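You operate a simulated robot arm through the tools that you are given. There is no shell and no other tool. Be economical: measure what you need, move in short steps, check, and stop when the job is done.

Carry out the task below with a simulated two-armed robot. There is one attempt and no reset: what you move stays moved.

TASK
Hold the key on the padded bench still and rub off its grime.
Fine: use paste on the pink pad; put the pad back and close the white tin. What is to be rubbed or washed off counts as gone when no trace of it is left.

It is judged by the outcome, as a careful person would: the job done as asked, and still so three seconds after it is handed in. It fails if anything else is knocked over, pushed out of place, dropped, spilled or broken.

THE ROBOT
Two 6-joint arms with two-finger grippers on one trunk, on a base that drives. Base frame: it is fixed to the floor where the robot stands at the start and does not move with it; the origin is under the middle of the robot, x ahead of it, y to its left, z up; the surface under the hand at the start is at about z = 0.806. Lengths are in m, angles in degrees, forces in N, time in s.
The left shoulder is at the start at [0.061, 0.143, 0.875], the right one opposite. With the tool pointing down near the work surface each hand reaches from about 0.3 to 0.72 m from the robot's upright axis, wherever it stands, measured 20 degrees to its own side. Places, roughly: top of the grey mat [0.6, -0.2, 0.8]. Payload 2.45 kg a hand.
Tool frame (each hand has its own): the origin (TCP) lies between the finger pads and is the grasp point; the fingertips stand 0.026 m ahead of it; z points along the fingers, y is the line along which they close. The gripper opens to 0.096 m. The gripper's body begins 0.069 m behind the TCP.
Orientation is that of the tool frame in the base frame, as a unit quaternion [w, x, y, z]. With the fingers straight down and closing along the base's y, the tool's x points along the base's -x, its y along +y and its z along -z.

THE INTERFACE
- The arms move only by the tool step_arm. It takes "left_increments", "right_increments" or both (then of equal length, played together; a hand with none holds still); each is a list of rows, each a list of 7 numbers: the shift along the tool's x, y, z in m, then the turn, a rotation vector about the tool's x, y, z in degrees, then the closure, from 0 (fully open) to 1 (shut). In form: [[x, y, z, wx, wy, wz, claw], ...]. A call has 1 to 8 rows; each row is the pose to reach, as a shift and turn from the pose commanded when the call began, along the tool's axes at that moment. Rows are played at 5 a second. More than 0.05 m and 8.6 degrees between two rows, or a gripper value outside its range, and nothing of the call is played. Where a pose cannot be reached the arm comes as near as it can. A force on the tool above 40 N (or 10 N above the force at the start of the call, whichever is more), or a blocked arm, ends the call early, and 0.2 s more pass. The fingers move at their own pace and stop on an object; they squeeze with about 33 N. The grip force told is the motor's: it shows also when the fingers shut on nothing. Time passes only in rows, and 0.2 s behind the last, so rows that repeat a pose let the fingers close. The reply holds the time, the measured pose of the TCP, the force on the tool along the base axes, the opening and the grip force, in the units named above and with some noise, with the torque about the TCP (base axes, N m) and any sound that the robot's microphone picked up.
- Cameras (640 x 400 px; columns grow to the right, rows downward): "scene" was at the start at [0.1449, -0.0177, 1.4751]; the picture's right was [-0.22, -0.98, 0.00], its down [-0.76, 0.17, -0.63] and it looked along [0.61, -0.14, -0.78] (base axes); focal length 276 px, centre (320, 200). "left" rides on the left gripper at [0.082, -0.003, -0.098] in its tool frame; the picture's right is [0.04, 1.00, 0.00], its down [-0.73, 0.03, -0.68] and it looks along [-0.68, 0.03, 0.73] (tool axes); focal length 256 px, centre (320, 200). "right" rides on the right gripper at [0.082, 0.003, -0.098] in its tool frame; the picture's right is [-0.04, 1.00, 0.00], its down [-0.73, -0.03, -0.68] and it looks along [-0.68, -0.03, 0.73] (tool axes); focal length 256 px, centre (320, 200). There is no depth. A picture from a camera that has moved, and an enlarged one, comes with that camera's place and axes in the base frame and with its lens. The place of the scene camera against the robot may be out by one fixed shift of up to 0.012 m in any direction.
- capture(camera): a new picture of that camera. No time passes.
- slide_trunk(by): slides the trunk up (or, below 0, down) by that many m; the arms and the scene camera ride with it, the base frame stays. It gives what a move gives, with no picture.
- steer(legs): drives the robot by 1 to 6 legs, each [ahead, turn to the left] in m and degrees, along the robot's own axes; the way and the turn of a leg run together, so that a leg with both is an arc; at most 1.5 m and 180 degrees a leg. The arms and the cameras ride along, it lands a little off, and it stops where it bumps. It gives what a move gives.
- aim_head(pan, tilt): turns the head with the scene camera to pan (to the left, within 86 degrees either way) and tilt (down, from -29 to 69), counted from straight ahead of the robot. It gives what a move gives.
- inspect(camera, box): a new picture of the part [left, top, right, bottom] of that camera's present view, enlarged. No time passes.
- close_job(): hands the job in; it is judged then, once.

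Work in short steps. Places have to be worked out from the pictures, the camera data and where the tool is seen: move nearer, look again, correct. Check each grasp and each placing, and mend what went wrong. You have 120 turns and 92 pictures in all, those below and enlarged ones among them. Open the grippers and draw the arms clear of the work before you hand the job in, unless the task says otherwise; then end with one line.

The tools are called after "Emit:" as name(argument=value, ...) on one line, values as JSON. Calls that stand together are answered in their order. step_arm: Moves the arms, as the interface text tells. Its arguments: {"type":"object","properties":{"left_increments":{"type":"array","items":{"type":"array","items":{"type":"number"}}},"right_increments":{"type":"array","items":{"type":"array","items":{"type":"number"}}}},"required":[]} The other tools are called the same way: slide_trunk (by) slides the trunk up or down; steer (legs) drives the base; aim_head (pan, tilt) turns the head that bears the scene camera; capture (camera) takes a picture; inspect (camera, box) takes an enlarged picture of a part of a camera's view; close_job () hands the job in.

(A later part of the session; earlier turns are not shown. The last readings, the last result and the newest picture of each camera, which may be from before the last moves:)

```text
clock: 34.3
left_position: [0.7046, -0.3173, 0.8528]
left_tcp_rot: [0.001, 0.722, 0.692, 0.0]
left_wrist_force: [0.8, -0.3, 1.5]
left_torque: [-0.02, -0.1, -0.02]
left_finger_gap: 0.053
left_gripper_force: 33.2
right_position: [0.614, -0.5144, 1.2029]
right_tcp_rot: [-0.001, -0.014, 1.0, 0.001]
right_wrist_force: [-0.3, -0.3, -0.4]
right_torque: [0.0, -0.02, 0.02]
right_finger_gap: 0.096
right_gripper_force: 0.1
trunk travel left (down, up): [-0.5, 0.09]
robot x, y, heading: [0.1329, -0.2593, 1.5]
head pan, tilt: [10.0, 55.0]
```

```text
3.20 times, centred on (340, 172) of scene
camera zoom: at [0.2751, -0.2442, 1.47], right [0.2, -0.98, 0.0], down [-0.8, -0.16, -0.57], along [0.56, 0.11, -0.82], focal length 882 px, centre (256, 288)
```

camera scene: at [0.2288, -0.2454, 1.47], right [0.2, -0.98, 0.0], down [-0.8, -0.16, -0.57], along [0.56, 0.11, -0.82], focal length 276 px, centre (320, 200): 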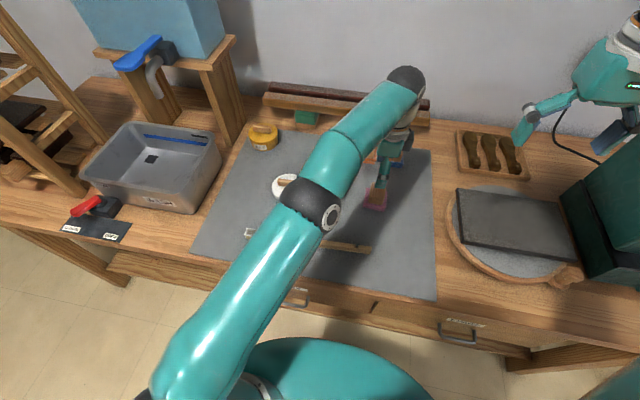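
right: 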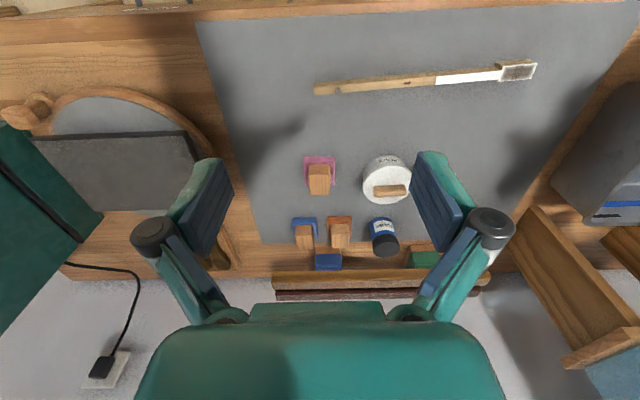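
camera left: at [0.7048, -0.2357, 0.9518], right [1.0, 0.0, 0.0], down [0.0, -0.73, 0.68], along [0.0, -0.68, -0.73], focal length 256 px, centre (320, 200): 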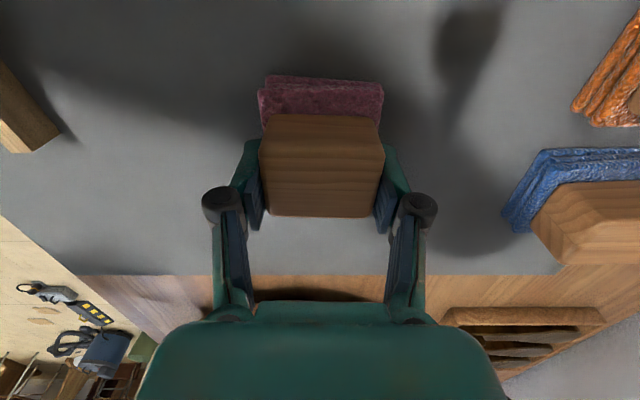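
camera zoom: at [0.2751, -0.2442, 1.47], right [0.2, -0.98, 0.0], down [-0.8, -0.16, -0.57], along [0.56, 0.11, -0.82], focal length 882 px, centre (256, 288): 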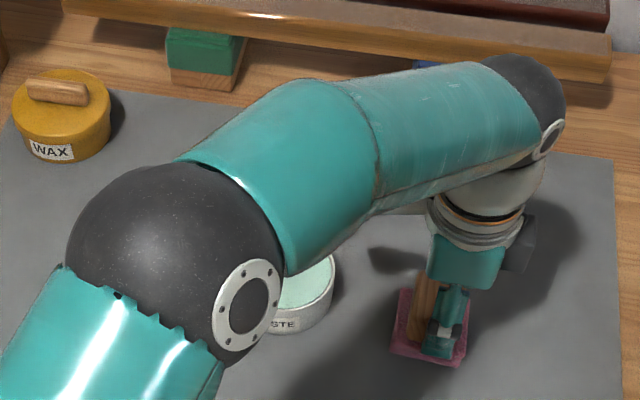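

One row's step was too long, so nothing moved. I'll send it again with a smaller step.

Emit:
step_arm(left_increments=[[0, 0, -0.015, 0, 0, 0, 1], [0, 0, -0.05, 0, 0, 0, 1], [0, 0, -0.085, 0, 0, 0, 1], [0.045, 0.003, -0.085, 0, 0, 0, 1], [0.09, 0.007, -0.085, 0, 0, 0, 1], [0.12, 0.009, -0.085, 0, 0, 0, 1], [0.1426, 0.0104, -0.085, 0, 0, 0, 1]])

Emit:
capture(camera="left")

Emit:
inspect(camera="scene", box=[240, 110, 440, 235])

```text
clock: 35.9
left_position: [0.7202, -0.174, 0.9356]
left_tcp_rot: [-0.001, 0.723, 0.691, 0.0]
left_wrist_force: [0.4, 0.1, -0.4]
left_torque: [-0.03, 0.01, -0.04]
left_finger_gap: 0.0531
left_gripper_force: 32.5
right_position: [0.6152, -0.5139, 1.2057]
right_tcp_rot: [-0.001, -0.015, 1.0, 0.0]
right_wrist_force: [0.2, -0.3, -0.7]
right_torque: [-0.03, 0.0, 0.0]
right_finger_gap: 0.096
right_gripper_force: 0.1
trunk travel left (down, up): [-0.5, 0.09]
robot x, y, heading: [0.1393, -0.2586, 1.4]
head pan, tilt: [10.0, 55.0]
```

```text
57 pictures are left
camera left: at [0.721, -0.092, 1.036], right [1.0, 0.0, 0.0], down [0.0, -0.73, 0.68], along [0.0, -0.68, -0.73], focal length 256 px, centre (320, 200)
```

left: 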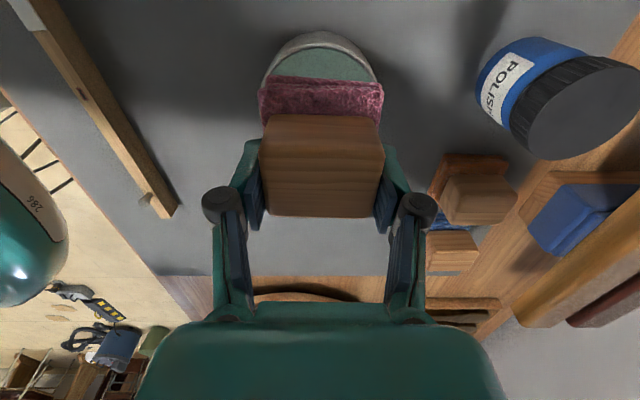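

```text
3.20 times, centred on (340, 172) of scene
camera zoom: at [0.2752, -0.2437, 1.4699], right [0.2, -0.98, 0.0], down [-0.8, -0.16, -0.57], along [0.56, 0.11, -0.82], focal length 882 px, centre (256, 288)
```

zoom: 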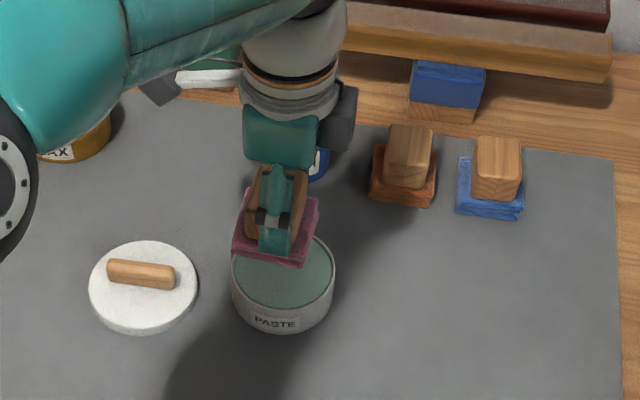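

The pad is firmly held over the open tin. I'll lower it gently until it presses on the paste.

Emit:
step_arm(left_increments=[[0, -0.001, 0.025, 0, 0, 0, 1], [0, -0.001, 0.04, 0, 0, 0, 1], [0, -0.001, 0.046, 0, 0, 0, 1], [0, -0.001, 0.049, 0, 0, 0, 1], [0, -0.001, 0.051, 0, 0, 0, 1]])

Emit:
capture(camera="left")

Emit:
inspect(camera="scene", box=[270, 140, 370, 220])

```text
clock: 37.1
left_position: [0.7178, -0.1752, 0.8906]
left_tcp_rot: [0.004, 0.722, 0.692, 0.003]
left_wrist_force: [0.0, 2.1, 34.1]
left_torque: [0.27, 0.15, -0.07]
left_finger_gap: 0.0531
left_gripper_force: 33.2
right_position: [0.6109, -0.5144, 1.2062]
right_tcp_rot: [0.0, -0.014, 1.0, 0.0]
right_wrist_force: [-0.2, -0.4, 0.7]
right_torque: [0.03, -0.02, -0.01]
right_finger_gap: 0.096
right_gripper_force: 0.0
trunk travel left (down, up): [-0.5, 0.09]
robot x, y, heading: [0.1331, -0.2566, 1.5]
head pan, tilt: [10.0, 55.0]
```

```text
55 pictures are left
camera left: at [0.7184, -0.0932, 0.9902], right [1.0, 0.0, 0.01], down [-0.01, -0.73, 0.68], along [0.01, -0.68, -0.73], focal length 256 px, centre (320, 200)
```

left: 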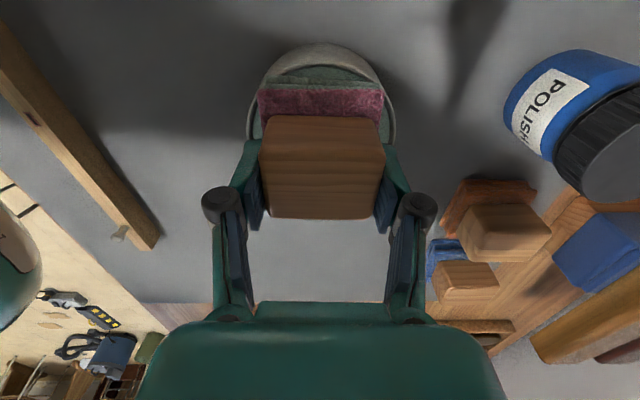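

```text
5.00 times, centred on (320, 180) of scene
camera zoom: at [0.2715, -0.2445, 1.4708], right [0.2, -0.98, 0.0], down [-0.8, -0.16, -0.58], along [0.56, 0.11, -0.82], focal length 1378 px, centre (320, 300)
```

zoom: 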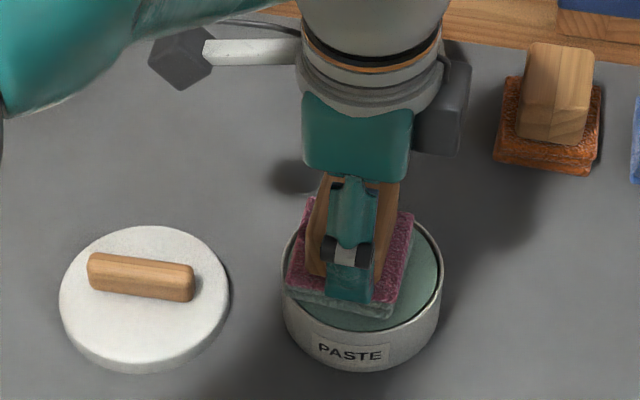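

There was contact at 34 N, and the lower edge of the pad looks greenish with paste. I'll lift and check.

Emit:
step_arm(left_increments=[[0, -0.001, -0.01, 0, 0, 0, 1], [0, -0.001, -0.04, 0, 0, 0, 1], [0, -0.001, -0.06, 0, 0, 0, 1]])

Emit:
inspect(camera="scene", box=[270, 120, 370, 200])

```text
clock: 37.9
left_position: [0.717, -0.1751, 0.9449]
left_tcp_rot: [-0.001, 0.722, 0.692, -0.001]
left_wrist_force: [0.6, 0.1, -0.8]
left_torque: [0.03, 0.02, 0.01]
left_finger_gap: 0.0529
left_gripper_force: 32.8
right_position: [0.6143, -0.5139, 1.2045]
right_tcp_rot: [-0.002, -0.015, 1.0, -0.001]
right_wrist_force: [0.5, 0.4, 0.3]
right_torque: [-0.02, 0.0, 0.0]
right_finger_gap: 0.0963
right_gripper_force: 0.1
trunk travel left (down, up): [-0.5, 0.09]
robot x, y, heading: [0.1314, -0.26, 1.1]
head pan, tilt: [10.0, 55.0]
```

```text
5.00 times, centred on (320, 160) of scene
camera zoom: at [0.2756, -0.2442, 1.4697], right [0.2, -0.98, 0.0], down [-0.8, -0.16, -0.57], along [0.56, 0.11, -0.82], focal length 1378 px, centre (320, 400)
```

zoom: 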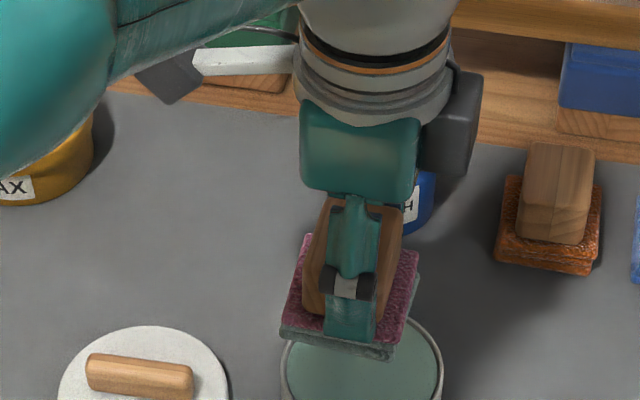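

The lower layer of the pad is now coated with paste. I'll move the left hand with the pad out over the head end of the key, up high, while the right hand starts its turn to grip the key.

Emit:
step_arm(left_increments=[[0.02, 0, -0.03, 0, 0, 0, 1], [0.05, -0.03, -0.045, 0, 0, 0, 1], [0.08, -0.06, -0.045, 0, 0, 0, 1], [0.11, -0.095, -0.045, 0, 0, 0, 1], [0.14, -0.13, -0.045, 0, 0, 0, 1], [0.17, -0.16, -0.045, 0, 0, 0, 1], [0.193, -0.1755, -0.045, 0, 0, 0, 1]], right_increments=[[0, 0, 0, 0, 0, -8, 0], [0, 0, 0, 0, 0, -16, 0], [0, 0, 0, 0, 0, -24, 0], [0, 0, 0, 0, 0, -32, 0], [0, 0, 0, 0, 0, -40, 0], [0, 0, 0, 0, 0, -48, 0], [0, 0, 0, 0, 0, -56, 0]])

Emit:
step_arm(right_increments=[[0, 0, 0.02, 0, 0, -7, 0], [0, 0, 0.04, 0, 0, -14, 0], [0, 0, 0.06, 0, 0, -21, 0], [0, 0, 0.08, 0, 0, -28, 0], [0, 0, 0.1, 0, 0, -35.8, 0]])

Emit:
capture(camera="scene")

```text
clock: 39.5
left_position: [0.5495, 0.0256, 0.99]
left_tcp_rot: [-0.001, 0.722, 0.691, -0.001]
left_wrist_force: [0.9, -0.2, -0.9]
left_torque: [0.0, 0.01, -0.03]
left_finger_gap: 0.0533
left_gripper_force: 33.3
right_position: [0.6158, -0.5124, 1.2048]
right_tcp_rot: [-0.002, -0.484, 0.875, 0.001]
right_wrist_force: [0.3, 0.1, -0.5]
right_torque: [-0.02, -0.02, 0.01]
right_finger_gap: 0.096
right_gripper_force: 0.0
trunk travel left (down, up): [-0.5, 0.09]
robot x, y, heading: [0.134, -0.2571, 1.4]
head pan, tilt: [10.0, 55.0]
```

```text
clock: 40.7
left_position: [0.5493, 0.0251, 0.9896]
left_tcp_rot: [-0.002, 0.722, 0.692, 0.0]
left_wrist_force: [0.5, 0.0, -0.7]
left_torque: [0.01, 0.02, 0.0]
left_finger_gap: 0.053
left_gripper_force: 33.3
right_position: [0.6159, -0.5143, 1.1024]
right_tcp_rot: [0.0, 0.729, -0.685, -0.001]
right_wrist_force: [-0.4, -0.4, 0.4]
right_torque: [-0.01, -0.01, 0.01]
right_finger_gap: 0.0961
right_gripper_force: 0.1
trunk travel left (down, up): [-0.5, 0.09]
robot x, y, heading: [0.1329, -0.2614, 1.7]
head pan, tilt: [10.0, 55.0]
```

```text
52 pictures are left
camera scene: at [0.2751, -0.2443, 1.4699], right [0.2, -0.98, 0.0], down [-0.8, -0.16, -0.57], along [0.56, 0.11, -0.82], focal length 276 px, centre (320, 200)
```

scene: 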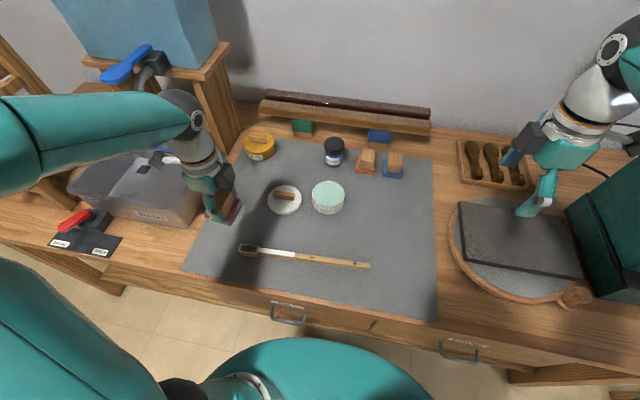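

The left hand is clear. I'll bring the right hand over the key's middle at about (0.55, -0.21) and look down.

Emit:
step_arm(right_increments=[[-0.04, 0.006, 0, 0, 0, 0, 0], [-0.08, 0.013, 0.01, 0, 0, 0, 0], [-0.12, 0.02, 0.025, 0, 0, 0, 0], [-0.16, 0.026, 0.04, 0, 0, 0, 0], [-0.2, 0.033, 0.055, 0, 0, 0, 0.2], [-0.24, 0.04, 0.07, 0, 0, 0, 0.4], [-0.275, 0.045, 0.085, 0, 0, 0, 0.5], [-0.308, 0.05, 0.1, 0, 0, 0, 0.5]])

Emit:
capture(camera="right")

Emit:
capture(camera="left")

```text
clock: 42.5
left_position: [0.5494, 0.0269, 0.9903]
left_tcp_rot: [-0.001, 0.721, 0.693, -0.001]
left_wrist_force: [-0.4, -0.1, -1.5]
left_torque: [-0.02, 0.02, 0.05]
left_finger_gap: 0.0529
left_gripper_force: 33.3
right_position: [0.5453, -0.2093, 1.0052]
right_tcp_rot: [0.001, 0.728, -0.686, 0.0]
right_wrist_force: [0.3, -0.3, 0.4]
right_torque: [0.01, 0.0, -0.01]
right_finger_gap: 0.048
right_gripper_force: 0.2
trunk travel left (down, up): [-0.5, 0.09]
robot x, y, heading: [0.1346, -0.2574, 1.3]
head pan, tilt: [10.0, 55.0]
```

```text
51 pictures are left
camera right: at [0.5467, -0.2911, 1.1033], right [-1.0, -0.02, 0.0], down [-0.01, 0.73, 0.68], along [-0.01, 0.68, -0.73], focal length 256 px, centre (320, 200)
```

right: 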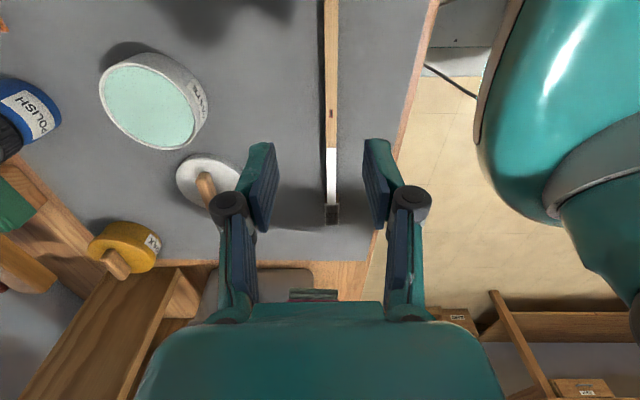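

```text
50 pictures are left
camera left: at [0.551, 0.1081, 1.0896], right [1.0, 0.0, 0.0], down [0.0, -0.73, 0.68], along [0.0, -0.68, -0.73], focal length 256 px, centre (320, 200)
```

left: 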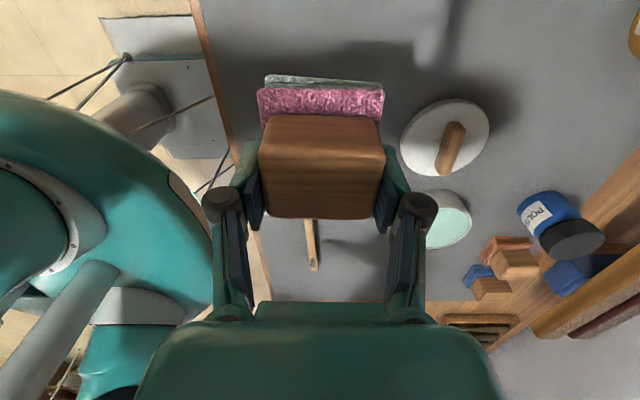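

The key's centreline is at x of about 0.534 near y = -0.2, with its head at about (0.524, -0.004). I'll centre the right hand on it and descend part way, then look.

Emit:
step_arm(right_increments=[[-0.01, 0.006, 0.03, 0, 0, 0, 0.5], [-0.02, 0.011, 0.07, 0, 0, 0, 0.5], [-0.02, 0.011, 0.105, 0, 0, 0, 0.5], [-0.02, 0.011, 0.135, 0, 0, 0, 0.5]])

Emit:
inspect(camera="right", box=[200, 0, 440, 240])

```text
clock: 43.5
left_position: [0.5497, 0.0261, 0.9904]
left_tcp_rot: [-0.001, 0.721, 0.693, 0.0]
left_wrist_force: [0.1, 0.0, -0.4]
left_torque: [-0.01, -0.01, -0.01]
left_finger_gap: 0.0531
left_gripper_force: 33.3
right_position: [0.5326, -0.1909, 0.8686]
right_tcp_rot: [0.0, 0.728, -0.686, -0.001]
right_wrist_force: [0.4, -0.6, -0.3]
right_torque: [-0.01, -0.01, 0.01]
right_finger_gap: 0.0485
right_gripper_force: 0.1
trunk travel left (down, up): [-0.5, 0.09]
robot x, y, heading: [0.1363, -0.2578, 1.7]
head pan, tilt: [10.0, 55.0]
```

```text
1.67 times, centred on (320, 120) of right
camera zoom: at [0.5343, -0.2724, 0.9664], right [-1.0, -0.02, 0.0], down [-0.01, 0.73, 0.68], along [-0.01, 0.68, -0.73], focal length 427 px, centre (320, 333)
```

zoom: 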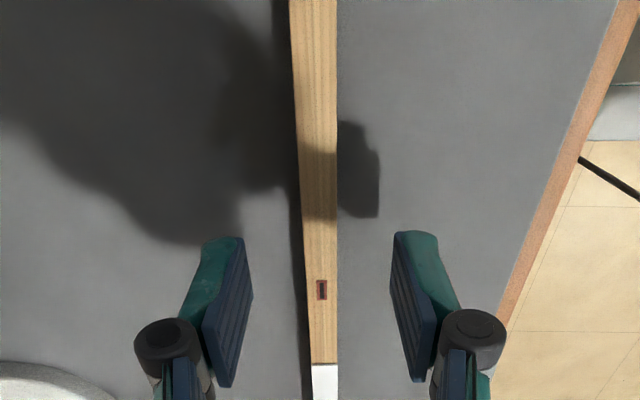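

The key is centred between the right fingers. I'll lower to just above the mat and grip it.

Emit:
step_arm(right_increments=[[0, 0, 0.015, 0, 0, 0, 0.5], [0, 0, 0.026, 0, 0, 0, 0.5], [0, 0, 0.031, 0, 0, 0, 0.5], [0, 0, 0.031, 0, 0, 0, 0.75], [0, 0, 0.031, 0, 0, 0, 0.9], [0, 0, 0.031, 0, 0, 0, 1], [0, 0, 0.031, 0, 0, 0, 1]])

Emit:
capture(camera="right")

```text
clock: 45.1
left_position: [0.5509, 0.0258, 0.9904]
left_tcp_rot: [-0.001, 0.722, 0.692, 0.0]
left_wrist_force: [-0.2, 0.3, -1.3]
left_torque: [-0.01, -0.01, 0.0]
left_finger_gap: 0.0531
left_gripper_force: 33.4
right_position: [0.5321, -0.1906, 0.8388]
right_tcp_rot: [0.001, 0.728, -0.686, -0.002]
right_wrist_force: [0.4, -0.7, -0.1]
right_torque: [0.01, 0.02, -0.01]
right_finger_gap: 0.0118
right_gripper_force: 32.4
trunk travel left (down, up): [-0.5, 0.09]
robot x, y, heading: [0.135, -0.2588, 1.4]
head pan, tilt: [10.0, 55.0]
```

```text
48 pictures are left
camera right: at [0.534, -0.2718, 0.9367], right [-1.0, -0.02, 0.0], down [-0.01, 0.73, 0.68], along [-0.02, 0.68, -0.73], focal length 256 px, centre (320, 200)
```

right: 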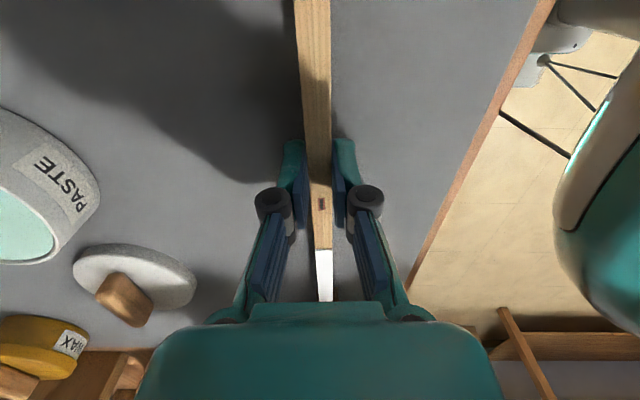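

The key is held with a gap of about 12 mm, which is its width. I'll bring the pad over the head at (0.524, -0.001) and down to just above it.

Emit:
step_arm(left_increments=[[-0.014, -0.012, 0.02, 0, 0, 0, 1], [-0.028, -0.0248, 0.05, 0, 0, 0, 1], [-0.028, -0.0248, 0.08, 0, 0, 0, 1], [-0.028, -0.0248, 0.1, 0, 0, 0, 1]])

Emit:
inspect(camera="scene", box=[180, 180, 400, 320])

Emit:
capture(camera="left")

```text
clock: 46.1
left_position: [0.5245, -0.0015, 0.8892]
left_tcp_rot: [-0.001, 0.722, 0.692, -0.001]
left_wrist_force: [-0.2, 0.1, -0.2]
left_torque: [0.0, -0.02, 0.01]
left_finger_gap: 0.0529
left_gripper_force: 33.0
right_position: [0.5319, -0.19, 0.8383]
right_tcp_rot: [0.002, 0.727, -0.686, -0.001]
right_wrist_force: [0.4, -0.3, 0.1]
right_torque: [0.0, 0.01, 0.01]
right_finger_gap: 0.0118
right_gripper_force: 32.6
trunk travel left (down, up): [-0.5, 0.09]
robot x, y, heading: [0.1327, -0.2583, 1.4]
head pan, tilt: [10.0, 55.0]
```

```text
2.86 times, centred on (290, 250) of scene
camera zoom: at [0.2752, -0.2441, 1.4699], right [0.2, -0.98, 0.0], down [-0.8, -0.16, -0.57], along [0.56, 0.11, -0.82], focal length 788 px, centre (406, 57)
```

zoom: 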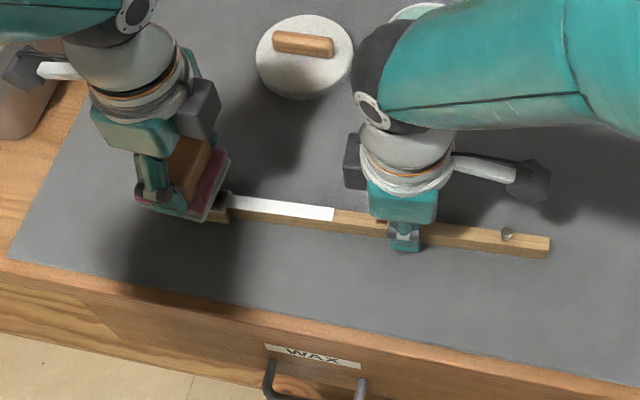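

```text
46 pictures are left
camera left: at [0.5255, 0.0795, 0.9902], right [1.0, 0.0, 0.0], down [0.0, -0.73, 0.68], along [0.0, -0.68, -0.73], focal length 256 px, centre (320, 200)
```

left: 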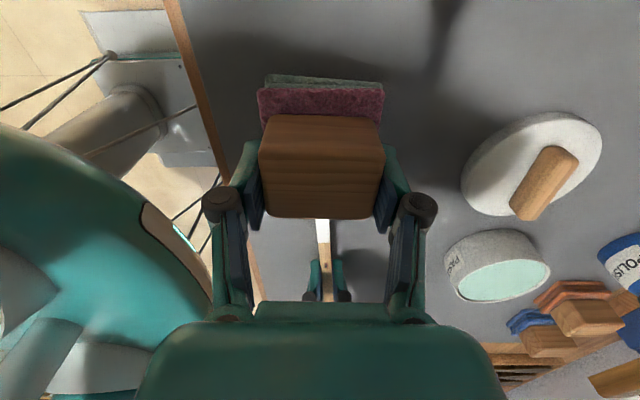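

The pad is positioned over the head. I'll lower it in small steps to find contact.

Emit:
step_arm(left_increments=[[0, 0, 0.006, 0, 0, 0, 1], [0, 0, 0.01, 0, 0, 0, 1], [0, 0, 0.013, 0, 0, 0, 1]])

```text
clock: 46.9
left_position: [0.526, -0.0028, 0.8788]
left_tcp_rot: [-0.001, 0.722, 0.692, 0.0]
left_wrist_force: [0.1, 0.0, -1.3]
left_torque: [0.03, -0.01, -0.03]
left_finger_gap: 0.053
left_gripper_force: 32.7
right_position: [0.5328, -0.1901, 0.8387]
right_tcp_rot: [0.001, 0.728, -0.685, -0.002]
right_wrist_force: [0.3, -0.3, -0.1]
right_torque: [0.0, -0.01, -0.01]
right_finger_gap: 0.0119
right_gripper_force: 32.7
trunk travel left (down, up): [-0.5, 0.09]
robot x, y, heading: [0.1344, -0.2575, 1.3]
head pan, tilt: [10.0, 55.0]
```

No contact yet, so I'll go on down in small steps.

Emit:
step_arm(left_increments=[[0, 0, 0.003, 0, 0, 0, 1], [0, 0, 0.005, 0, 0, 0, 1], [0, 0, 0.007, 0, 0, 0, 1]])

```text
clock: 47.7
left_position: [0.5228, -0.0023, 0.8736]
left_tcp_rot: [0.002, 0.722, 0.692, 0.003]
left_wrist_force: [-1.8, 1.2, 40.4]
left_torque: [-0.44, 0.27, -0.03]
left_finger_gap: 0.0534
left_gripper_force: 33.2
right_position: [0.5311, -0.1894, 0.8393]
right_tcp_rot: [0.001, 0.729, -0.685, 0.001]
right_wrist_force: [1.2, 5.8, -10.8]
right_torque: [-0.75, -0.1, -0.32]
right_finger_gap: 0.0115
right_gripper_force: 32.8
trunk travel left (down, up): [-0.5, 0.09]
robot x, y, heading: [0.1346, -0.2589, 1.4]
head pan, tilt: [10.0, 55.0]
```

Contact is stiff: 40 N after about 3 mm of push. I'll back off to about half of that and make first strokes along the key.

Emit:
step_arm(left_increments=[[0, 0, -0.0025, 0, 0, 0, 1], [0.008, 0, -0.0025, 0, 0, 0, 1], [0.016, 0, -0.0025, 0, 0, 0, 1], [0.004, 0, -0.0025, 0, 0, 0, 1], [-0.008, 0, -0.0025, 0, 0, 0, 1], [-0.016, 0, -0.0025, 0, 0, 0, 1], [0, 0, -0.0025, 0, 0, 0, 1]])

```text
clock: 49.3
left_position: [0.5215, -0.0025, 0.8738]
left_tcp_rot: [0.0, 0.722, 0.692, 0.0]
left_wrist_force: [-0.4, -12.7, 23.8]
left_torque: [-0.52, 0.04, 0.03]
left_finger_gap: 0.053
left_gripper_force: 33.2
right_position: [0.5307, -0.1898, 0.8398]
right_tcp_rot: [-0.001, 0.728, -0.686, -0.001]
right_wrist_force: [0.3, 5.8, -4.0]
right_torque: [-0.4, -0.01, -0.04]
right_finger_gap: 0.0117
right_gripper_force: 33.2
trunk travel left (down, up): [-0.5, 0.09]
robot x, y, heading: [0.1348, -0.2597, 1.3]
head pan, tilt: [10.0, 55.0]
```

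It is rubbing well, at about 24 N normal and 13 N friction, and the key is staying put. I'll add more strokes, also off to the sides, then lift to look.

Emit:
step_arm(left_increments=[[0.01, 0.003, 0, 0, 0, 0, 1], [0.02, 0.005, 0, 0, 0, 0, 1], [0, 0.005, 0, 0, 0, 0, 1], [-0.018, 0.005, 0, 0, 0, 0, 1], [0, -0.005, 0, 0, 0, 0, 1], [0.02, -0.005, 0, 0, 0, 0, 1], [0, -0.005, 0, 0, 0, 0, 1], [-0.018, -0.005, 0, 0, 0, 0, 1]])

Emit:
step_arm(left_increments=[[0.018, 0.005, -0.01, 0, 0, 0, 1], [0.03, 0.005, -0.05, 0, 0, 0, 1], [0.06, 0.005, -0.08, 0, 0, 0, 1]])

Emit:
inspect(camera="scene", box=[220, 220, 300, 270])

```text
clock: 51.1
left_position: [0.5186, -0.0192, 0.8746]
left_tcp_rot: [0.0, 0.722, 0.692, 0.001]
left_wrist_force: [1.3, 10.4, 20.3]
left_torque: [0.5, -0.08, -0.06]
left_finger_gap: 0.053
left_gripper_force: 32.8
right_position: [0.5304, -0.1924, 0.8385]
right_tcp_rot: [0.002, 0.728, -0.686, 0.0]
right_wrist_force: [1.6, -4.2, -0.6]
right_torque: [0.2, -0.09, -0.19]
right_finger_gap: 0.0118
right_gripper_force: 33.5
trunk travel left (down, up): [-0.5, 0.09]
robot x, y, heading: [0.1356, -0.2544, 1.5]
head pan, tilt: [10.0, 55.0]
```

```text
clock: 51.9
left_position: [0.5249, 0.0402, 0.9533]
left_tcp_rot: [0.0, 0.721, 0.693, -0.001]
left_wrist_force: [-0.1, 0.0, 0.0]
left_torque: [0.0, -0.01, -0.01]
left_finger_gap: 0.053
left_gripper_force: 33.2
right_position: [0.5316, -0.1904, 0.8387]
right_tcp_rot: [0.001, 0.727, -0.686, 0.0]
right_wrist_force: [-0.2, 2.3, 3.1]
right_torque: [-0.39, 0.01, -0.09]
right_finger_gap: 0.0116
right_gripper_force: 33.2
trunk travel left (down, up): [-0.5, 0.09]
robot x, y, heading: [0.1345, -0.2594, 1.4]
head pan, tilt: [10.0, 55.0]
```

```text
8.00 times, centred on (260, 245) of scene
camera zoom: at [0.2745, -0.2438, 1.4699], right [0.2, -0.98, 0.0], down [-0.8, -0.16, -0.57], along [0.56, 0.11, -0.82], focal length 2206 px, centre (800, -160)
```

zoom: 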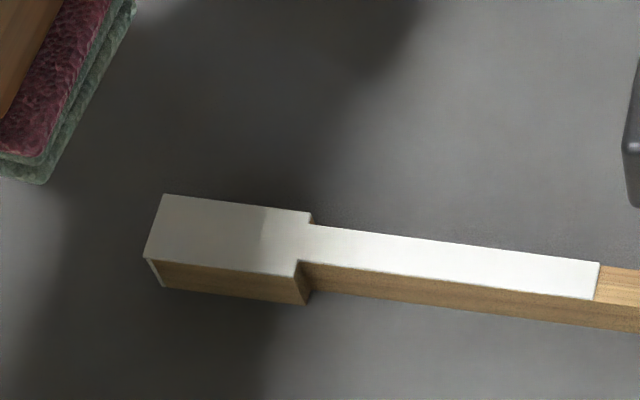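

It looks clean, but it is in shadow. I'll move the left hand aside and look again before releasing.

Emit:
step_arm(left_increments=[[0, 0.03, -0.03, 0, 0, 0, 1], [0, 0.065, -0.05, 0, 0, 0, 1], [0, 0.1, -0.07, 0, 0, 0, 1], [0, 0.13, -0.08, 0, 0, 0, 1]])

Emit:
inspect(camera="scene", box=[230, 235, 278, 265])

```text
clock: 52.9
left_position: [0.6569, 0.035, 1.0322]
left_tcp_rot: [-0.002, 0.722, 0.692, -0.001]
left_wrist_force: [-0.3, 0.8, -0.2]
left_torque: [0.02, 0.0, 0.01]
left_finger_gap: 0.0527
left_gripper_force: 33.4
right_position: [0.5311, -0.1909, 0.8383]
right_tcp_rot: [0.001, 0.728, -0.686, -0.001]
right_wrist_force: [0.9, -0.8, 0.2]
right_torque: [0.05, -0.07, -0.07]
right_finger_gap: 0.0115
right_gripper_force: 33.7
trunk travel left (down, up): [-0.5, 0.09]
robot x, y, heading: [0.1335, -0.2581, 1.3]
head pan, tilt: [10.0, 55.0]
```

```text
13.33 times, centred on (254, 250) of scene
camera zoom: at [0.2753, -0.2442, 1.4699], right [0.2, -0.98, 0.0], down [-0.8, -0.16, -0.57], along [0.56, 0.11, -0.82], focal length 3676 px, centre (1200, -467)
```

zoom: 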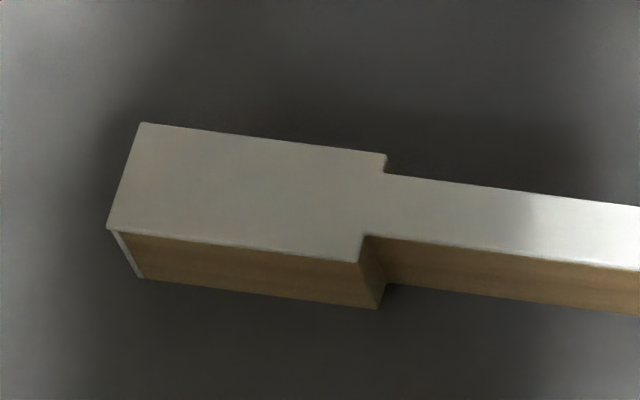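

The head looks clean, but the lighting is weak. To be sure no trace is left I'll make one more rubbing pass with the same pressure.

Emit:
step_arm(left_increments=[[-0.01, -0.04, 0.02, 0, 0, 0, 1], [-0.025, -0.08, 0.04, 0, 0, 0, 1], [-0.038, -0.115, 0.065, 0, 0, 0, 1], [-0.0408, -0.1345, 0.1, 0, 0, 0, 1], [-0.0408, -0.1345, 0.13, 0, 0, 0, 1], [-0.0408, -0.1345, 0.152, 0, 0, 0, 1], [-0.0408, -0.1345, 0.158, 0, 0, 0, 1]])

Emit:
step_arm(left_increments=[[0, 0, 0.001, 0, 0, 0, 1], [0.012, 0.006, 0.002, 0, 0, 0, 1], [0.022, 0.006, 0.002, 0, 0, 0, 1], [0, 0.006, 0.002, 0, 0, 0, 1], [-0.022, 0.006, 0.002, 0, 0, 0, 1], [-0.02, -0.006, 0.002, 0, 0, 0, 1], [0, -0.006, 0.002, 0, 0, 0, 1], [0.022, -0.006, 0.002, 0, 0, 0, 1]])

Emit:
step_arm(left_increments=[[-0.02, 0.003, 0, 0, 0, 0, 1], [-0.04, 0.006, 0, 0, 0, 0, 1], [-0.02, 0.008, 0, 0, 0, 0, 1], [0, 0.006, 0, 0, 0, 0, 1], [-0.02, 0.006, 0, 0, 0, 0, 1], [-0.022, 0.006, 0, 0, 0, 0, 1], [-0.022, 0.006, -0.03, 0, 0, 0, 1], [-0.022, 0.006, -0.07, 0, 0, 0, 1]])

```text
clock: 54.5
left_position: [0.5206, 0.0014, 0.876]
left_tcp_rot: [0.0, 0.722, 0.692, 0.001]
left_wrist_force: [-1.0, -0.4, -0.3]
left_torque: [0.0, 0.0, 0.0]
left_finger_gap: 0.0529
left_gripper_force: 33.2
right_position: [0.5324, -0.19, 0.8395]
right_tcp_rot: [0.001, 0.727, -0.686, -0.001]
right_wrist_force: [-0.5, 0.5, -0.8]
right_torque: [-0.08, -0.04, 0.02]
right_finger_gap: 0.0117
right_gripper_force: 33.2
trunk travel left (down, up): [-0.5, 0.09]
robot x, y, heading: [0.1331, -0.2575, 1.4]
head pan, tilt: [10.0, 55.0]
```

```text
clock: 56.3
left_position: [0.5143, 0.0211, 0.8731]
left_tcp_rot: [-0.001, 0.722, 0.692, -0.001]
left_wrist_force: [-0.9, -6.9, 15.8]
left_torque: [-0.54, -0.03, 0.01]
left_finger_gap: 0.0532
left_gripper_force: 32.8
right_position: [0.5313, -0.1906, 0.8381]
right_tcp_rot: [0.0, 0.728, -0.686, -0.001]
right_wrist_force: [-0.2, 4.6, -4.0]
right_torque: [-0.6, 0.01, -0.04]
right_finger_gap: 0.0118
right_gripper_force: 32.8
trunk travel left (down, up): [-0.5, 0.09]
robot x, y, heading: [0.1347, -0.2586, 1.4]
head pan, tilt: [10.0, 55.0]
```

```text
clock: 58.1
left_position: [0.518, -0.0028, 0.9453]
left_tcp_rot: [-0.001, 0.722, 0.691, -0.001]
left_wrist_force: [0.0, -0.2, 0.4]
left_torque: [-0.03, 0.01, 0.02]
left_finger_gap: 0.0528
left_gripper_force: 32.7
right_position: [0.5311, -0.191, 0.8391]
right_tcp_rot: [0.0, 0.728, -0.686, -0.001]
right_wrist_force: [-1.2, 0.1, 5.1]
right_torque: [0.6, 0.04, 0.03]
right_finger_gap: 0.0117
right_gripper_force: 32.4
trunk travel left (down, up): [-0.5, 0.09]
robot x, y, heading: [0.1324, -0.2579, 1.5]
head pan, tilt: [10.0, 55.0]
```

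Second pass done. The right hand will now release the key, rise straight up and withdraw to the right.

Emit:
step_arm(right_increments=[[0, 0, 0, 0, 0, 0, 0.7], [0, 0, 0, 0, 0, 0, 0.5], [0, 0, 0, 0, 0, 0, 0.5], [0, 0, -0.03, 0, 0, 0, 0.5], [0, 0, -0.07, 0, 0, 0, 0.5], [0, 0, -0.11, 0, 0, 0, 0.5], [0, 0, -0.15, 0, 0, 0, 0.5], [0.03, 0, -0.18, 0, 0, 0, 0.5]])

Emit:
step_arm(right_increments=[[0.04, 0, -0.02, 0, 0, 0, 0.4], [0.08, -0.01, -0.04, 0, 0, 0, 0.2], [0.12, -0.02, -0.06, 0, 0, 0, 0], [0.16, -0.03, -0.08, 0, 0, 0, 0], [0.2, -0.04, -0.1, 0, 0, 0, 0], [0.24, -0.05, -0.12, 0, 0, 0, 0], [0.28, -0.05, -0.14, 0, 0, 0, 0]])

Emit:
inspect(camera="scene", box=[200, 200, 400, 325])

```text
clock: 59.9
left_position: [0.5207, -0.0028, 0.9441]
left_tcp_rot: [-0.001, 0.721, 0.693, -0.001]
left_wrist_force: [-1.1, 0.2, -0.5]
left_torque: [0.02, -0.02, -0.01]
left_finger_gap: 0.0531
left_gripper_force: 33.3
right_position: [0.5347, -0.2201, 1.0184]
right_tcp_rot: [0.001, 0.728, -0.685, -0.001]
right_wrist_force: [-0.1, -0.8, -0.6]
right_torque: [0.01, 0.0, 0.02]
right_finger_gap: 0.0479
right_gripper_force: 0.0
trunk travel left (down, up): [-0.5, 0.09]
robot x, y, heading: [0.1312, -0.2607, 1.5]
head pan, tilt: [10.0, 55.0]
```

```text
clock: 61.5
left_position: [0.5206, -0.0026, 0.9439]
left_tcp_rot: [0.0, 0.722, 0.692, 0.0]
left_wrist_force: [-0.2, -0.7, -0.1]
left_torque: [-0.03, -0.02, 0.01]
left_finger_gap: 0.053
left_gripper_force: 32.9
right_position: [0.601, -0.4978, 1.1584]
right_tcp_rot: [0.001, 0.728, -0.686, 0.0]
right_wrist_force: [0.4, -0.4, -0.2]
right_torque: [-0.04, 0.0, 0.01]
right_finger_gap: 0.0957
right_gripper_force: 0.1
trunk travel left (down, up): [-0.5, 0.09]
robot x, y, heading: [0.1331, -0.2608, 1.5]
head pan, tilt: [10.0, 55.0]
```

```text
3.20 times, centred on (300, 262) of scene
camera zoom: at [0.2745, -0.2448, 1.47], right [0.2, -0.98, 0.0], down [-0.8, -0.16, -0.57], along [0.56, 0.11, -0.82], focal length 882 px, centre (384, 0)
```

zoom: 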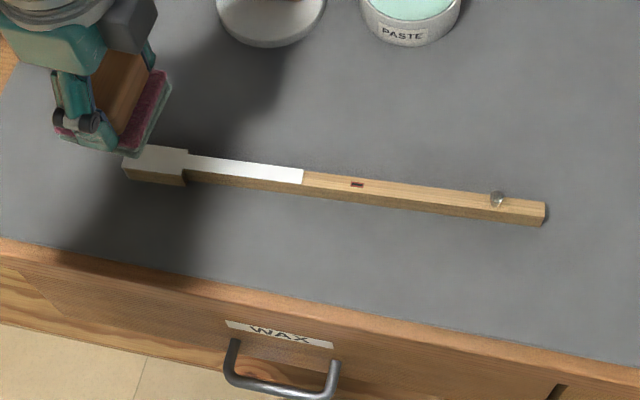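

The key lies where it was. I'll take the pad back to above its home spot and check the key head on the way.

Emit:
step_arm(left_increments=[[-0.038, 0.025, -0.02, 0, 0, 0, 1], [-0.076, 0.049, -0.03, 0, 0, 0, 1], [-0.114, 0.073, -0.03, 0, 0, 0, 1], [-0.152, 0.098, -0.03, 0, 0, 0, 1], [-0.191, 0.123, -0.03, 0, 0, 0, 1], [-0.229, 0.147, -0.03, 0, 0, 0, 1], [-0.268, 0.172, -0.03, 0, 0, 0, 1], [-0.3061, 0.197, -0.02, 0, 0, 0, 1]])

Emit:
inspect(camera="scene", box=[230, 235, 278, 265])

Emit:
capture(camera="left")

```text
clock: 63.3
left_position: [0.7055, -0.315, 0.9624]
left_tcp_rot: [-0.002, 0.722, 0.692, 0.0]
left_wrist_force: [0.0, 0.3, 0.0]
left_torque: [0.01, 0.02, 0.01]
left_finger_gap: 0.0532
left_gripper_force: 33.0
right_position: [0.6022, -0.4976, 1.1582]
right_tcp_rot: [0.002, 0.728, -0.686, -0.001]
right_wrist_force: [0.1, 0.0, 0.3]
right_torque: [0.0, 0.05, -0.01]
right_finger_gap: 0.0961
right_gripper_force: 0.0
trunk travel left (down, up): [-0.5, 0.09]
robot x, y, heading: [0.1361, -0.2613, 1.5]
head pan, tilt: [10.0, 55.0]
```

```text
13.33 times, centred on (254, 250) of scene
camera zoom: at [0.2763, -0.2453, 1.4698], right [0.2, -0.98, 0.0], down [-0.8, -0.16, -0.57], along [0.56, 0.11, -0.82], focal length 3676 px, centre (1200, -467)
```

zoom: 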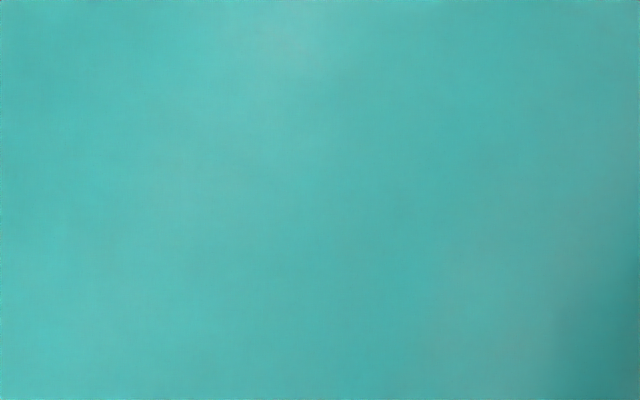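

```text
41 pictures are left
camera left: at [0.7065, -0.2336, 1.0629], right [1.0, 0.0, 0.0], down [0.0, -0.74, 0.68], along [0.0, -0.68, -0.74], focal length 256 px, centre (320, 200)
```

left: 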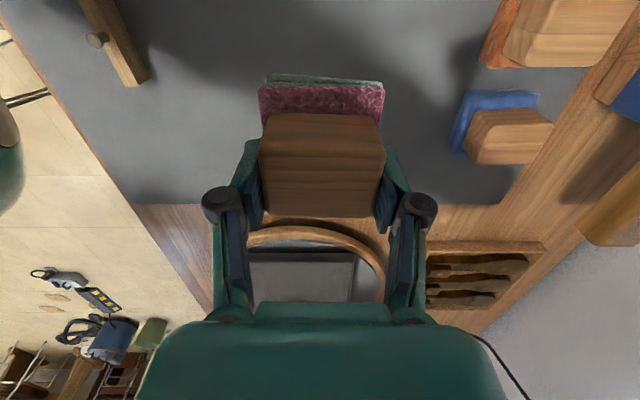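

The arm hides the key head from the scene camera, so I'll look with the right wrist camera instead.

Emit:
capture(camera="right")

```text
40 pictures are left
camera right: at [0.6039, -0.5789, 1.2564], right [-1.0, -0.02, 0.0], down [-0.01, 0.73, 0.68], along [-0.02, 0.68, -0.73], focal length 256 px, centre (320, 200)
```

right: 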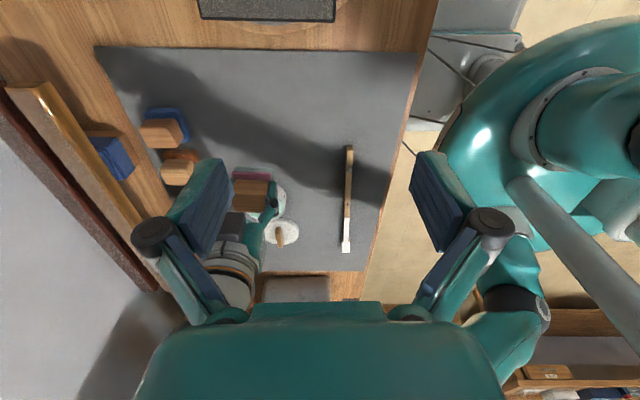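

Emit:
inspect(camera="right", box=[328, 225, 368, 260])

```text
11.43 times, centred on (348, 242) of right
camera zoom: at [0.6039, -0.5789, 1.2564], right [-1.0, -0.02, 0.0], down [-0.01, 0.73, 0.68], along [-0.02, 0.68, -0.73], focal length 2926 px, centre (0, -286)
```

zoom: 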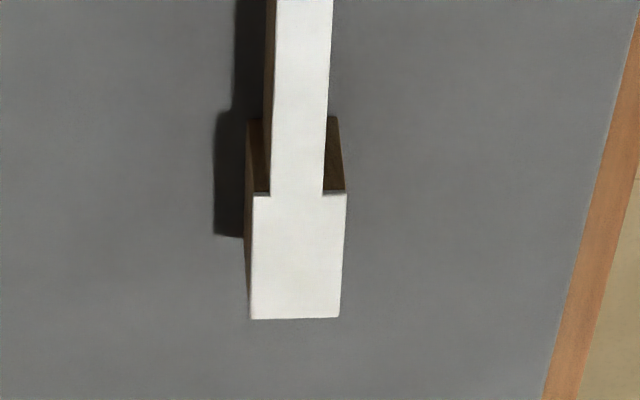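

In good light the head is spotless white. Now I'll lower the pad back onto its home spot.

Emit:
step_arm(left_increments=[[-0.002, -0.001, 0.04, 0, 0, 0, 1], [-0.002, -0.001, 0.08, 0, 0, 0, 1], [-0.002, -0.001, 0.1, 0, 0, 0, 1], [-0.002, -0.001, 0.105, 0, 0, 0, 1], [-0.002, -0.001, 0.108, 0, 0, 0, 1]])

```text
clock: 64.5
left_position: [0.7035, -0.317, 0.856]
left_tcp_rot: [-0.001, 0.722, 0.692, -0.001]
left_wrist_force: [-0.3, -0.3, -0.4]
left_torque: [-0.01, 0.0, -0.02]
left_finger_gap: 0.0528
left_gripper_force: 32.4
right_position: [0.6022, -0.4968, 1.159]
right_tcp_rot: [0.001, 0.728, -0.686, -0.001]
right_wrist_force: [-0.3, -0.8, -0.5]
right_torque: [0.01, -0.02, 0.0]
right_finger_gap: 0.0957
right_gripper_force: 0.2
trunk travel left (down, up): [-0.5, 0.09]
robot x, y, heading: [0.134, -0.2596, 1.3]
head pan, tilt: [10.0, 55.0]
```

It is almost down. I'll feel for the mat in the last few millimetres.

Emit:
step_arm(left_increments=[[0, 0, 0.002, 0, 0, 0, 1], [0, 0, 0.003, 0, 0, 0, 1], [0, 0, 0.004, 0, 0, 0, 1]])

```text
clock: 65.3
left_position: [0.7032, -0.3175, 0.8512]
left_tcp_rot: [-0.001, 0.721, 0.692, 0.0]
left_wrist_force: [0.0, -0.2, 0.0]
left_torque: [0.01, 0.01, 0.01]
left_finger_gap: 0.0529
left_gripper_force: 33.1
right_position: [0.6016, -0.4961, 1.1586]
right_tcp_rot: [0.002, 0.727, -0.687, -0.002]
right_wrist_force: [-0.4, 0.4, -0.1]
right_torque: [0.02, 0.01, -0.02]
right_finger_gap: 0.0958
right_gripper_force: 0.0
trunk travel left (down, up): [-0.5, 0.09]
robot x, y, heading: [0.1344, -0.259, 1.7]
head pan, tilt: [10.0, 55.0]
```

Emit:
step_arm(left_increments=[[0, 0, 0.0015, 0, 0, 0, 1], [0, 0, 0.003, 0, 0, 0, 1]])

```text
clock: 65.9
left_position: [0.7023, -0.3161, 0.8509]
left_tcp_rot: [0.001, 0.722, 0.692, 0.001]
left_wrist_force: [-0.5, 1.8, 14.5]
left_torque: [0.43, 0.31, -0.06]
left_finger_gap: 0.0529
left_gripper_force: 33.1
right_position: [0.6005, -0.4964, 1.1603]
right_tcp_rot: [0.0, 0.728, -0.686, 0.001]
right_wrist_force: [0.4, 0.1, 0.7]
right_torque: [-0.01, -0.01, 0.0]
right_finger_gap: 0.0964
right_gripper_force: 0.1
trunk travel left (down, up): [-0.5, 0.09]
robot x, y, heading: [0.1314, -0.2564, 1.5]
head pan, tilt: [10.0, 55.0]
```

The pad is resting on the mat at 14 N. I'll relieve the push, open, and rise clear.

Emit:
step_arm(left_increments=[[0, 0, -0.0015, 0, 0, 0, 1], [0, 0, -0.0015, 0, 0, 0, 0.35], [0, 0, -0.0015, 0, 0, 0, 0.25], [0, 0, -0.0015, 0, 0, 0, 0.2], [0, 0, -0.03, 0, 0, 0, 0.2], [0, 0, -0.07, 0, 0, 0, 0.2], [0, 0, -0.11, 0, 0, 0, 0.2]])

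Emit:
capture(camera="left")

```text
clock: 67.5
left_position: [0.703, -0.3164, 0.9585]
left_tcp_rot: [-0.001, 0.722, 0.692, -0.001]
left_wrist_force: [-0.3, -0.2, 0.6]
left_torque: [-0.01, -0.03, 0.02]
left_finger_gap: 0.077
left_gripper_force: 0.0
right_position: [0.5994, -0.4964, 1.1567]
right_tcp_rot: [0.001, 0.727, -0.686, 0.0]
right_wrist_force: [0.1, 0.1, -0.3]
right_torque: [-0.02, -0.01, 0.0]
right_finger_gap: 0.096
right_gripper_force: 0.1
trunk travel left (down, up): [-0.5, 0.09]
robot x, y, heading: [0.1338, -0.2605, 1.7]
head pan, tilt: [10.0, 55.0]
```

```text
38 pictures are left
camera left: at [0.7046, -0.2349, 1.0588], right [1.0, 0.0, 0.0], down [0.0, -0.73, 0.68], along [0.0, -0.68, -0.73], focal length 256 px, centre (320, 200)
```

left: 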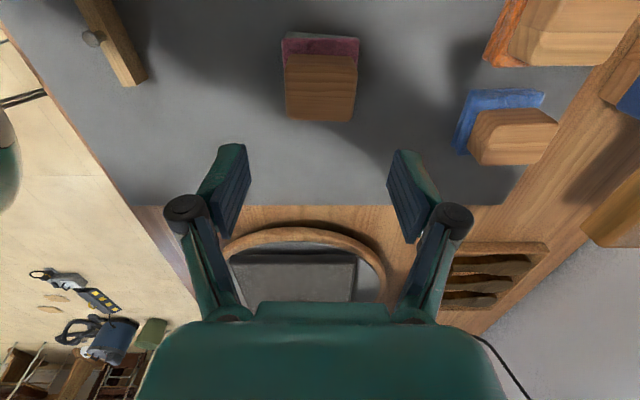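

The pad is back in place, upright. I'll go back above the lid, turning the hand back by 4° to match the earlier grip.

Emit:
step_arm(left_increments=[[0.044, -0.003, 0, 0, 0, 0, 0.3], [0.088, -0.005, 0, 0, 0, -1, 0.45], [0.132, -0.008, 0, 0, 0, -2, 0.45], [0.177, -0.011, 0, 0, 0, -3, 0.45], [0.222, -0.014, 0, 0, 0, -4, 0.45], [0.2656, -0.0165, 0, 0, 0, -4, 0.45]])

Emit:
capture(camera="left")

Emit:
inspect(camera="scene", box=[230, 120, 430, 245])

```text
clock: 68.9
left_position: [0.6972, -0.0485, 0.9577]
left_tcp_rot: [0.0, 0.697, 0.717, -0.001]
left_wrist_force: [-0.8, 0.2, 0.5]
left_torque: [0.04, 0.02, -0.01]
left_finger_gap: 0.0529
left_gripper_force: 0.0
right_position: [0.6014, -0.496, 1.1585]
right_tcp_rot: [0.0, 0.728, -0.686, -0.001]
right_wrist_force: [-0.9, 0.4, -0.4]
right_torque: [0.0, -0.02, 0.01]
right_finger_gap: 0.0961
right_gripper_force: 0.0
trunk travel left (down, up): [-0.5, 0.09]
robot x, y, heading: [0.1333, -0.258, 1.3]
head pan, tilt: [10.0, 55.0]
```

```text
37 pictures are left
camera left: at [0.6929, 0.0335, 1.0576], right [1.0, 0.07, 0.0], down [0.05, -0.73, 0.68], along [0.04, -0.68, -0.73], focal length 256 px, centre (320, 200)
```

left: 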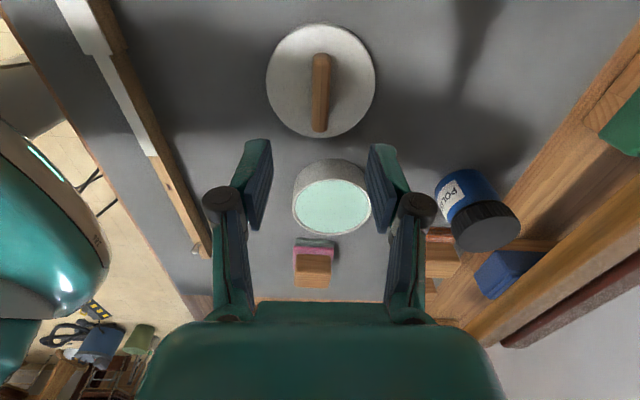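

```text
3.20 times, centred on (330, 182) of scene
camera zoom: at [0.2751, -0.2434, 1.4699], right [0.2, -0.98, 0.0], down [-0.8, -0.16, -0.57], along [0.56, 0.11, -0.82], focal length 882 px, centre (288, 256)
```

zoom: 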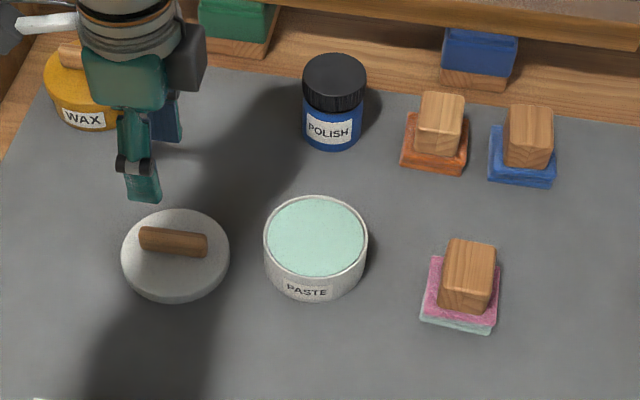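

The tin, lid and pads are all in place. I'll lower onto the lid handle and grip it as before.

Emit:
step_arm(left_increments=[[-0.002, 0.001, 0.04, 0, 0, 0, 0.45], [-0.002, 0.001, 0.08, 0, 0, 0, 0.45], [-0.002, 0.001, 0.1, 0, 0, 0, 0.45], [-0.002, 0.001, 0.1035, 0, 0, 0, 0.45], [-0.002, 0.001, 0.1035, 0, 0, 0, 1], [-0.002, 0.001, 0.1035, 0, 0, 0, 1], [-0.002, 0.001, 0.1035, 0, 0, 0, 1], [-0.002, 0.001, 0.1035, 0, 0, 0, 1]])

Emit:
inspect(camera="left", box=[200, 30, 440, 230])

```text
clock: 70.7
left_position: [0.6984, -0.0519, 0.8548]
left_tcp_rot: [0.0, 0.698, 0.716, 0.0]
left_wrist_force: [0.5, 1.1, -0.3]
left_torque: [-0.04, -0.03, 0.0]
left_finger_gap: 0.0138
left_gripper_force: 32.9
right_position: [0.601, -0.4967, 1.158]
right_tcp_rot: [0.0, 0.728, -0.686, -0.001]
right_wrist_force: [0.1, -1.1, 0.6]
right_torque: [0.03, 0.0, -0.01]
right_finger_gap: 0.0963
right_gripper_force: 0.1
trunk travel left (down, up): [-0.5, 0.09]
robot x, y, heading: [0.134, -0.2566, 1.1]
head pan, tilt: [10.0, 55.0]
```

```text
2.00 times, centred on (320, 130) of left
camera zoom: at [0.693, 0.0291, 0.9548], right [1.0, 0.07, 0.0], down [0.05, -0.73, 0.68], along [0.04, -0.68, -0.73], focal length 512 px, centre (320, 340)
```

zoom: 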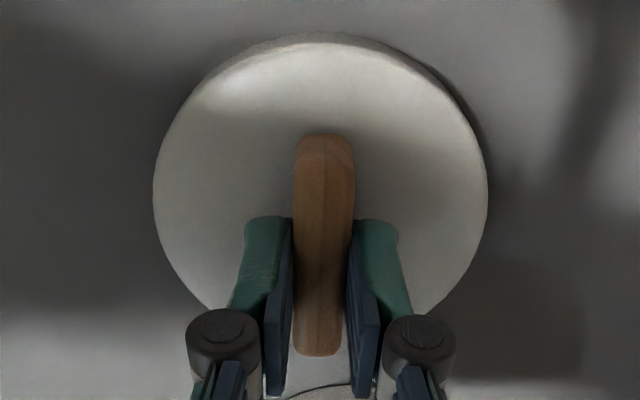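

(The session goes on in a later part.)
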